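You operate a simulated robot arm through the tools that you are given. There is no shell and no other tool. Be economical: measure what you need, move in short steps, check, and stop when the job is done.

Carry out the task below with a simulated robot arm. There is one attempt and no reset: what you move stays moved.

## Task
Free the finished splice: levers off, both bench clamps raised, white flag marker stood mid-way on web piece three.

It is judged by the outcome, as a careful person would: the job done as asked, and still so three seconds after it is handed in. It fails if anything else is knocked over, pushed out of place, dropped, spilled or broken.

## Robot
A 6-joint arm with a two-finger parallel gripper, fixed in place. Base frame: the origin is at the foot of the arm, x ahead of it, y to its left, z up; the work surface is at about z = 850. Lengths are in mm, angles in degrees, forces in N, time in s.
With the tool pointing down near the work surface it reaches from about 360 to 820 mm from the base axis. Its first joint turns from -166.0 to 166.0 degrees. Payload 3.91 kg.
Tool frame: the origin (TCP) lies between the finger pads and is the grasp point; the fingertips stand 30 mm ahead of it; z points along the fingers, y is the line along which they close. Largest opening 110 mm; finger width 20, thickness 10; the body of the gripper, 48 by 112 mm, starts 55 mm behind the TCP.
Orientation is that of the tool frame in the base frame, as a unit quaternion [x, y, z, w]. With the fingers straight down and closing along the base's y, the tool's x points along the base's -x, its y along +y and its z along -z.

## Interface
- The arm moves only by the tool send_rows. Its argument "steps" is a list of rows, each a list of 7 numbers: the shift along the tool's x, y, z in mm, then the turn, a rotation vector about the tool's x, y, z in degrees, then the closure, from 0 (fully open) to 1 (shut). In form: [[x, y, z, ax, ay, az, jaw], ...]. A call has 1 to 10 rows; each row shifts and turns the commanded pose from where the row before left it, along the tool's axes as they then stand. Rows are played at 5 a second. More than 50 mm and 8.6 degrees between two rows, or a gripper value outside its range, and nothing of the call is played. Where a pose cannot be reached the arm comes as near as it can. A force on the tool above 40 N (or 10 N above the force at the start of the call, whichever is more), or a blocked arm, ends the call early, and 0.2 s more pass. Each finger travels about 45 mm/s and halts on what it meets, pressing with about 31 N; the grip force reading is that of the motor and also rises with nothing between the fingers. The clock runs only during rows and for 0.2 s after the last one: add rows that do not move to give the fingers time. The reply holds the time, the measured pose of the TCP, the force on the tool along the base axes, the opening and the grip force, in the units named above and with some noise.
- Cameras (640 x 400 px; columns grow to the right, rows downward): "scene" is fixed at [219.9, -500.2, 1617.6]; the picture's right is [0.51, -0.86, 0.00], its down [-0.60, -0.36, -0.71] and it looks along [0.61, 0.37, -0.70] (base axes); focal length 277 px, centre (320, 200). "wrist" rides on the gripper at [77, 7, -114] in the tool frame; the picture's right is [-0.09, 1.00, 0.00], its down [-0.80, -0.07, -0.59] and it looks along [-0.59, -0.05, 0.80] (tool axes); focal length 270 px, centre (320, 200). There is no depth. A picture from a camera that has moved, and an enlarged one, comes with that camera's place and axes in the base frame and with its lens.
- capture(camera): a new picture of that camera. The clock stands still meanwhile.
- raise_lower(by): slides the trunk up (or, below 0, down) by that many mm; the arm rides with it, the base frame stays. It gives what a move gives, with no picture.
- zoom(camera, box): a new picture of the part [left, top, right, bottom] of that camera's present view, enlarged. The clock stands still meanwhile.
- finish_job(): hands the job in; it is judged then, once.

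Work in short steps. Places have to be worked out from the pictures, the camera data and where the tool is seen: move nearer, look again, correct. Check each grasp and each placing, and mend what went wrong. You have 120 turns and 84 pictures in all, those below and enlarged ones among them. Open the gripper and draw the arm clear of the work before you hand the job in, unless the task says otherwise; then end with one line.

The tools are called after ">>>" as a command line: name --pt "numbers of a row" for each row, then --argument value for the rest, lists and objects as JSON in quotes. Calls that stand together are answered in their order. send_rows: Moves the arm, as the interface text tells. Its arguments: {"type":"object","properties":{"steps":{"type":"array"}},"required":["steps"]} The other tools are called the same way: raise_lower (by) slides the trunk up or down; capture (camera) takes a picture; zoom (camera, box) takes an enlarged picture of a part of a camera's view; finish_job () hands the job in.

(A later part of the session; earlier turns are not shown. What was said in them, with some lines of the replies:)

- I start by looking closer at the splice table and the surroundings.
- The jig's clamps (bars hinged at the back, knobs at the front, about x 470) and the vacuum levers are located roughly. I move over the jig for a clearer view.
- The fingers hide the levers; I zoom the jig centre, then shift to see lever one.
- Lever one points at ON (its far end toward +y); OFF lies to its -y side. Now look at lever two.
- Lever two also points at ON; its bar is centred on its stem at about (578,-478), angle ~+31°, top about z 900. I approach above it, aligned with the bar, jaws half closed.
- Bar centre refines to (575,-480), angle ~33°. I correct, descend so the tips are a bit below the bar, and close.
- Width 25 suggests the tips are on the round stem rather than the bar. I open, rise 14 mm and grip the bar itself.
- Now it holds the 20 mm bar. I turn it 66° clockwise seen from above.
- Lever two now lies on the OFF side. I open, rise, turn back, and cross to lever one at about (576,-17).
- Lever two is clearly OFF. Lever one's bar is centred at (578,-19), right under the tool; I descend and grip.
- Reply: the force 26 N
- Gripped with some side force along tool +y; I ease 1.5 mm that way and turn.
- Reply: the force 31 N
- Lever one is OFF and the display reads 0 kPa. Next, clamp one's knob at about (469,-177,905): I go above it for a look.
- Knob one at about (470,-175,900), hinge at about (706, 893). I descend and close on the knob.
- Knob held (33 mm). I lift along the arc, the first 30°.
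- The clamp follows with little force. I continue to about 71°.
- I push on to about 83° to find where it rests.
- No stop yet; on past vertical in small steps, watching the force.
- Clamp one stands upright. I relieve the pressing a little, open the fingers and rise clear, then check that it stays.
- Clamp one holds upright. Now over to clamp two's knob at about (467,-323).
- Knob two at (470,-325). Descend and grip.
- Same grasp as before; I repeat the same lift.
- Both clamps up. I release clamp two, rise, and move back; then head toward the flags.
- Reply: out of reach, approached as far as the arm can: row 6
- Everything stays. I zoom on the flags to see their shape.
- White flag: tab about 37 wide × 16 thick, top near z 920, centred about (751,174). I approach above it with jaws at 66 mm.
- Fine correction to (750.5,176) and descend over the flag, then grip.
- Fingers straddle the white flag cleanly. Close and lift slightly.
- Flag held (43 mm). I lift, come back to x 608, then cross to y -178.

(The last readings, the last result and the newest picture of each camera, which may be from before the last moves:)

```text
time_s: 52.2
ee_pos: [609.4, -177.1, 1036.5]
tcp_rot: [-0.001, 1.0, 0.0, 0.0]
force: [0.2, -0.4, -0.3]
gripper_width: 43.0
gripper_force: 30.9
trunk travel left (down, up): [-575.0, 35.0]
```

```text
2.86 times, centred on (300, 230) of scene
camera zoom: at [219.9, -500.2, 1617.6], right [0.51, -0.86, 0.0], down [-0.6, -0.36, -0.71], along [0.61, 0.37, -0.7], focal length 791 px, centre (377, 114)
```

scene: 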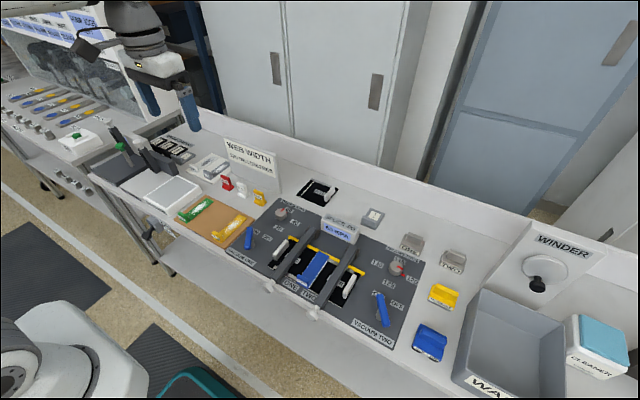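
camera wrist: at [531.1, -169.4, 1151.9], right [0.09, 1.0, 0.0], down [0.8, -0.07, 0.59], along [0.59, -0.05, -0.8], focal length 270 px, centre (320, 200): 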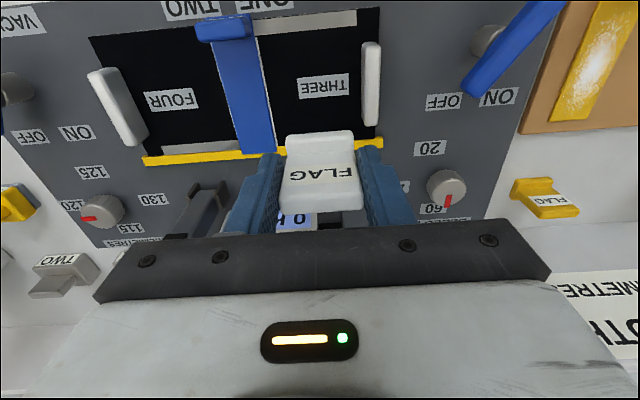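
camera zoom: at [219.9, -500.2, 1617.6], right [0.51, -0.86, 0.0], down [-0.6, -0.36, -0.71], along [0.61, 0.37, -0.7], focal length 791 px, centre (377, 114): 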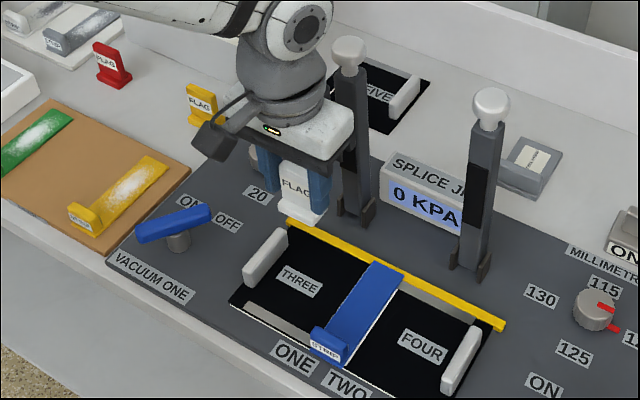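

Piece three's middle is at about (604,-181). I adjust and descend most of the way, then look.

>>> send_rows --pt "6 -4 33 0 0 0 1" --pt "0 0 34 0 0 0 1" --pt "0 0 33 0 0 0 1" --pt "0 0 0 0 0 0 1"

>>> capture --camera "wrist"

>>> zoom --camera "scene" --box '[260, 200, 360, 280]'

```text
time_s: 53.2
ee_pos: [603.1, -179.0, 937.8]
tcp_rot: [-0.001, 1.0, 0.001, -0.001]
force: [0.2, -0.3, -0.1]
gripper_width: 43.0
gripper_force: 31.3
trunk travel left (down, up): [-575.0, 35.0]
```

```text
46 pictures are left
camera wrist: at [525.2, -171.6, 1053.4], right [0.09, 1.0, 0.0], down [0.8, -0.07, 0.59], along [0.59, -0.05, -0.8], focal length 270 px, centre (320, 200)
```

wrist: 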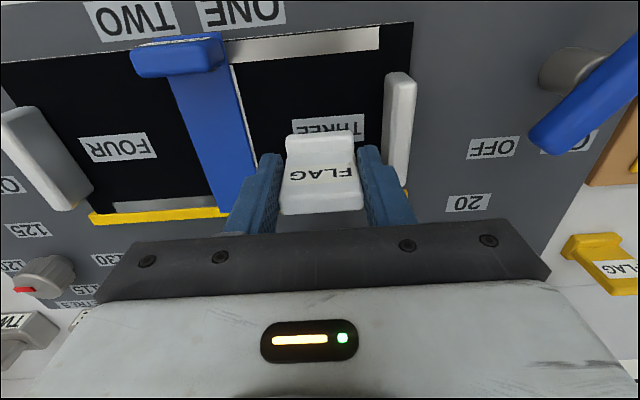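

```text
5.00 times, centred on (310, 240) of scene
camera zoom: at [219.9, -500.2, 1617.6], right [0.51, -0.86, 0.0], down [-0.6, -0.36, -0.71], along [0.61, 0.37, -0.7], focal length 1384 px, centre (370, 0)
```

zoom: 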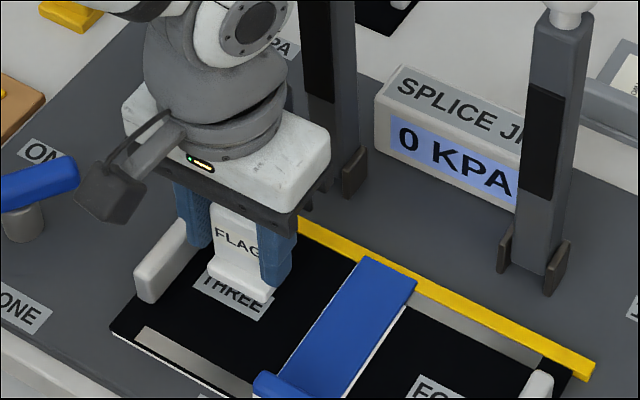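

The flag hangs over the middle of piece three (about (604,-179)), ~20 mm above it. I lower gently.

>>> send_rows --pt "-2 0 6 0 0 0 1" --pt "0 0 5 0 0 0 1" --pt "0 0 4 0 0 0 1" --pt "0 0 0 0 0 0 1"

>>> send_rows --pt "0 0 2.5 0 0 0 1" --pt "0 0 0 0 0 0 1"

```text
time_s: 54.2
ee_pos: [604.2, -179.4, 925.3]
tcp_rot: [-0.001, 1.0, 0.0, 0.0]
force: [0.8, 1.0, 5.7]
gripper_width: 43.1
gripper_force: 31.0
trunk travel left (down, up): [-575.0, 35.0]
```

```text
time_s: 54.8
ee_pos: [605.3, -179.7, 924.6]
tcp_rot: [-0.001, 1.0, 0.0, 0.002]
force: [1.9, -0.4, 25.9]
gripper_width: 43.3
gripper_force: 31.2
trunk travel left (down, up): [-575.0, 35.0]
```

Contact at about z 925. I ease back 2 mm, look, then open.

>>> send_rows --pt "0 0 -2.2 0 0 0 1" --pt "0 0 0 0 0 0 1"

>>> zoom --camera "scene" --box '[260, 200, 360, 280]'

```text
time_s: 55.4
ee_pos: [604.8, -179.8, 924.7]
tcp_rot: [-0.001, 1.0, 0.0, 0.002]
force: [6.3, -1.5, 22.0]
gripper_width: 43.5
gripper_force: 31.5
trunk travel left (down, up): [-575.0, 35.0]
```

```text
5.00 times, centred on (310, 240) of scene
camera zoom: at [219.9, -500.2, 1617.6], right [0.51, -0.86, 0.0], down [-0.6, -0.36, -0.71], along [0.61, 0.37, -0.7], focal length 1384 px, centre (370, 0)
```

zoom: 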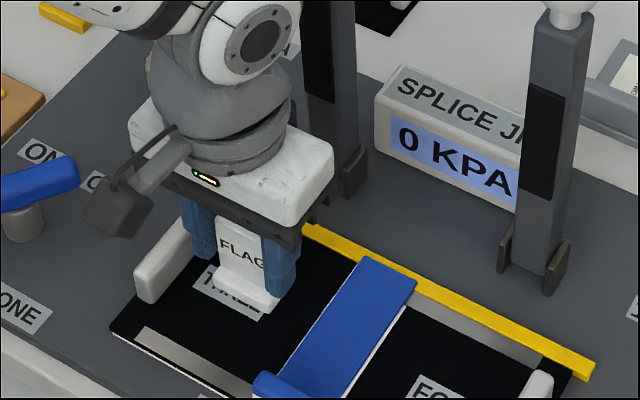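

Force is still 22 N; I raise another 2 mm to see whether it relaxes.

>>> send_rows --pt "0 0 -2 0 0 0 1" --pt "0 0 0 0 0 0 1"

>>> zoom --camera "wrist" --box '[200, 20, 440, 240]'

```text
time_s: 56.0
ee_pos: [604.1, -179.3, 925.3]
tcp_rot: [-0.001, 1.0, 0.0, -0.001]
force: [0.2, -1.4, 7.3]
gripper_width: 43.1
gripper_force: 31.3
trunk travel left (down, up): [-575.0, 35.0]
```

```text
1.82 times, centred on (320, 130) of wrist
camera zoom: at [526.7, -172.1, 1039.7], right [0.09, 1.0, 0.0], down [0.8, -0.07, 0.59], along [0.59, -0.05, -0.81], focal length 491 px, centre (320, 327)
```

zoom: 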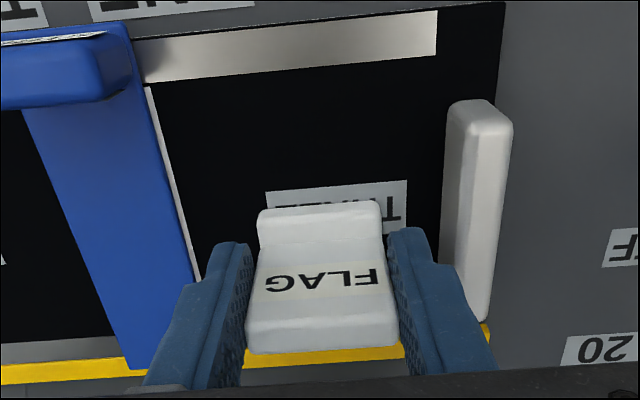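

Force is down to 7 N, the flag sits on the web. I open just enough and wait.

>>> send_rows --pt "0 0 -0.7 0 0 0 1" --pt "0 0 0 0 0 0 0.55" --pt "0 0 0 0 0 0 0.48" --pt "0 0 0 0 0 0 0.48" --pt "0 0 0 0 0 0 0.48"

>>> zoom --camera "wrist" --box '[200, 20, 440, 240]'

```text
time_s: 57.2
ee_pos: [605.1, -180.5, 925.2]
tcp_rot: [-0.001, 1.0, 0.0, 0.0]
force: [0.2, -0.2, 0.2]
gripper_width: 57.4
gripper_force: 0.1
trunk travel left (down, up): [-575.0, 35.0]
```

```text
1.82 times, centred on (320, 130) of wrist
camera zoom: at [527.6, -172.4, 1041.0], right [0.09, 1.0, 0.0], down [0.8, -0.07, 0.59], along [0.59, -0.05, -0.8], focal length 491 px, centre (320, 327)
```

zoom: 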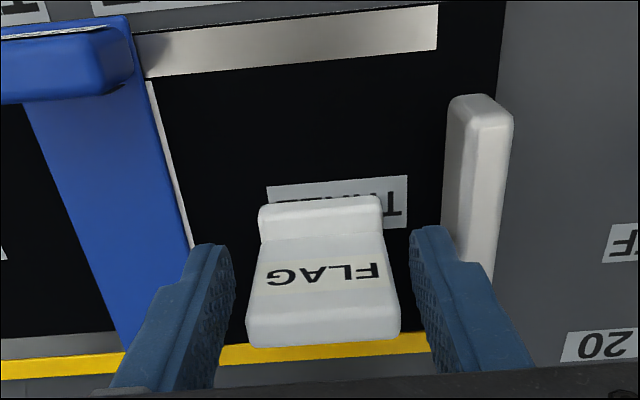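

The flag stands free. I rise straight up and draw back, then check the whole scene.

>>> send_rows --pt "0 0 -30 0 0 0 0.48" --pt "0 0 -40 0 0 0 0.48" --pt "0 0 -45 0 0 0 0.48" --pt "0 0 -45 0 0 0 0.3" --pt "0 0 -45 0 0 0 0" --pt "40 0 -20 0 0 0 0" --pt "40 0 -20 0 0 0 0" --pt "45 0 0 0 0 0 0"

>>> send_rows --pt "0 49 0 0 0 0 0" --pt "0 49 0 0 0 0 0" --pt "0 49 0 0 0 0 0" --pt "0 49 0 0 0 0 0" --pt "0 49 0 0 0 0 0" --pt "0 0 0 0 0 0 0"

>>> capture --camera "scene"

>>> zoom --camera "scene" --box '[220, 150, 420, 330]'

>>> zoom --camera "wrist" --box '[60, 60, 380, 260]'

```text
time_s: 59.0
ee_pos: [476.7, -179.2, 1173.2]
tcp_rot: [-0.001, 1.0, 0.0, 0.001]
force: [-0.1, -0.1, -0.3]
gripper_width: 110.1
gripper_force: 0.2
trunk travel left (down, up): [-575.0, 35.0]
```

```text
time_s: 60.4
ee_pos: [478.8, 65.9, 1170.8]
tcp_rot: [-0.001, 1.0, 0.0, -0.001]
force: [0.9, -0.1, 0.4]
gripper_width: 110.0
gripper_force: 0.1
trunk travel left (down, up): [-575.0, 35.0]
```

```text
41 pictures are left
```

scene: 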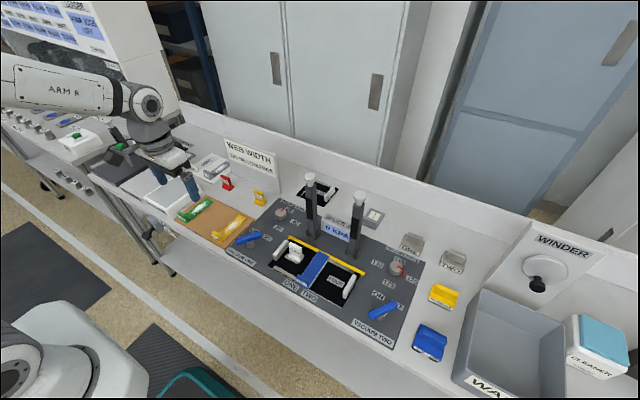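

```text
2.22 times, centred on (320, 240) of scene
camera zoom: at [219.9, -500.2, 1617.6], right [0.51, -0.86, 0.0], down [-0.6, -0.36, -0.71], along [0.61, 0.37, -0.7], focal length 615 px, centre (320, 111)
```

zoom: 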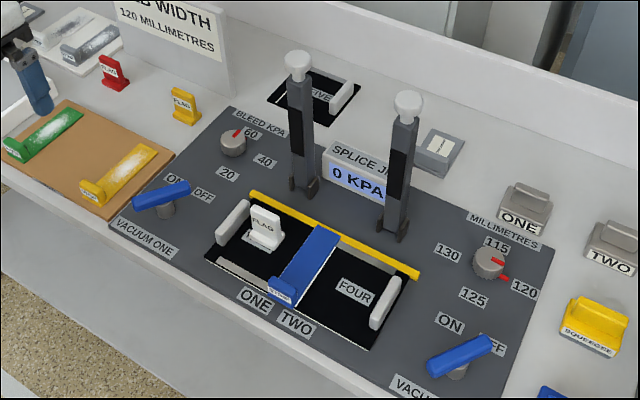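

```text
2.00 times, centred on (220, 160) of wrist
camera zoom: at [401.2, 72.6, 1285.1], right [0.09, 1.0, 0.0], down [0.8, -0.07, 0.59], along [0.59, -0.05, -0.8], focal length 541 px, centre (520, 280)
```

zoom: 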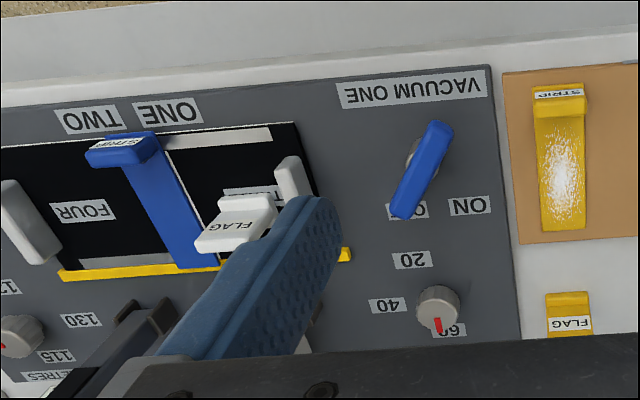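

All looks right; I check the ON/OFF lever on the bench front near the left end before handing in.

>>> zoom --camera "scene" --box '[80, 120, 220, 270]'

```text
2.67 times, centred on (150, 195) of scene
camera zoom: at [219.9, -500.2, 1617.6], right [0.51, -0.86, 0.0], down [-0.6, -0.36, -0.71], along [0.61, 0.37, -0.7], focal length 738 px, centre (773, 213)
```

zoom: 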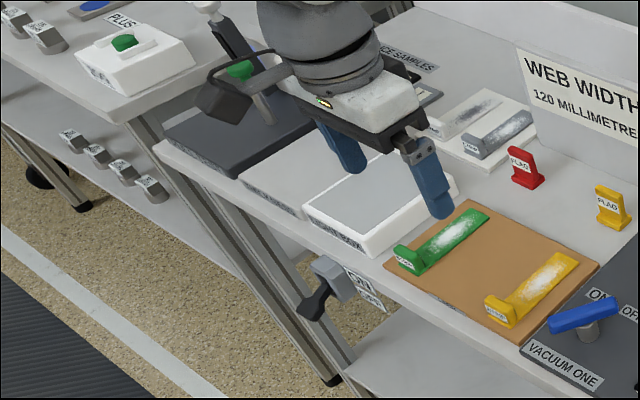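

That front switch appears to be a separate bench switch, pointing down toward OFF, and isn't part of the splice jig, so I leave it. Both levers are off, both clamps stand up, and the flag is standing; the gripper is open and clear. Handing in.

>>> finish_job

```text
The job is handed in.
```

The splice is free: both vacuum levers are off (the jig reads 0 kPa), both clamps are raised and holding, and the white flag stands mid-way on web piece three.
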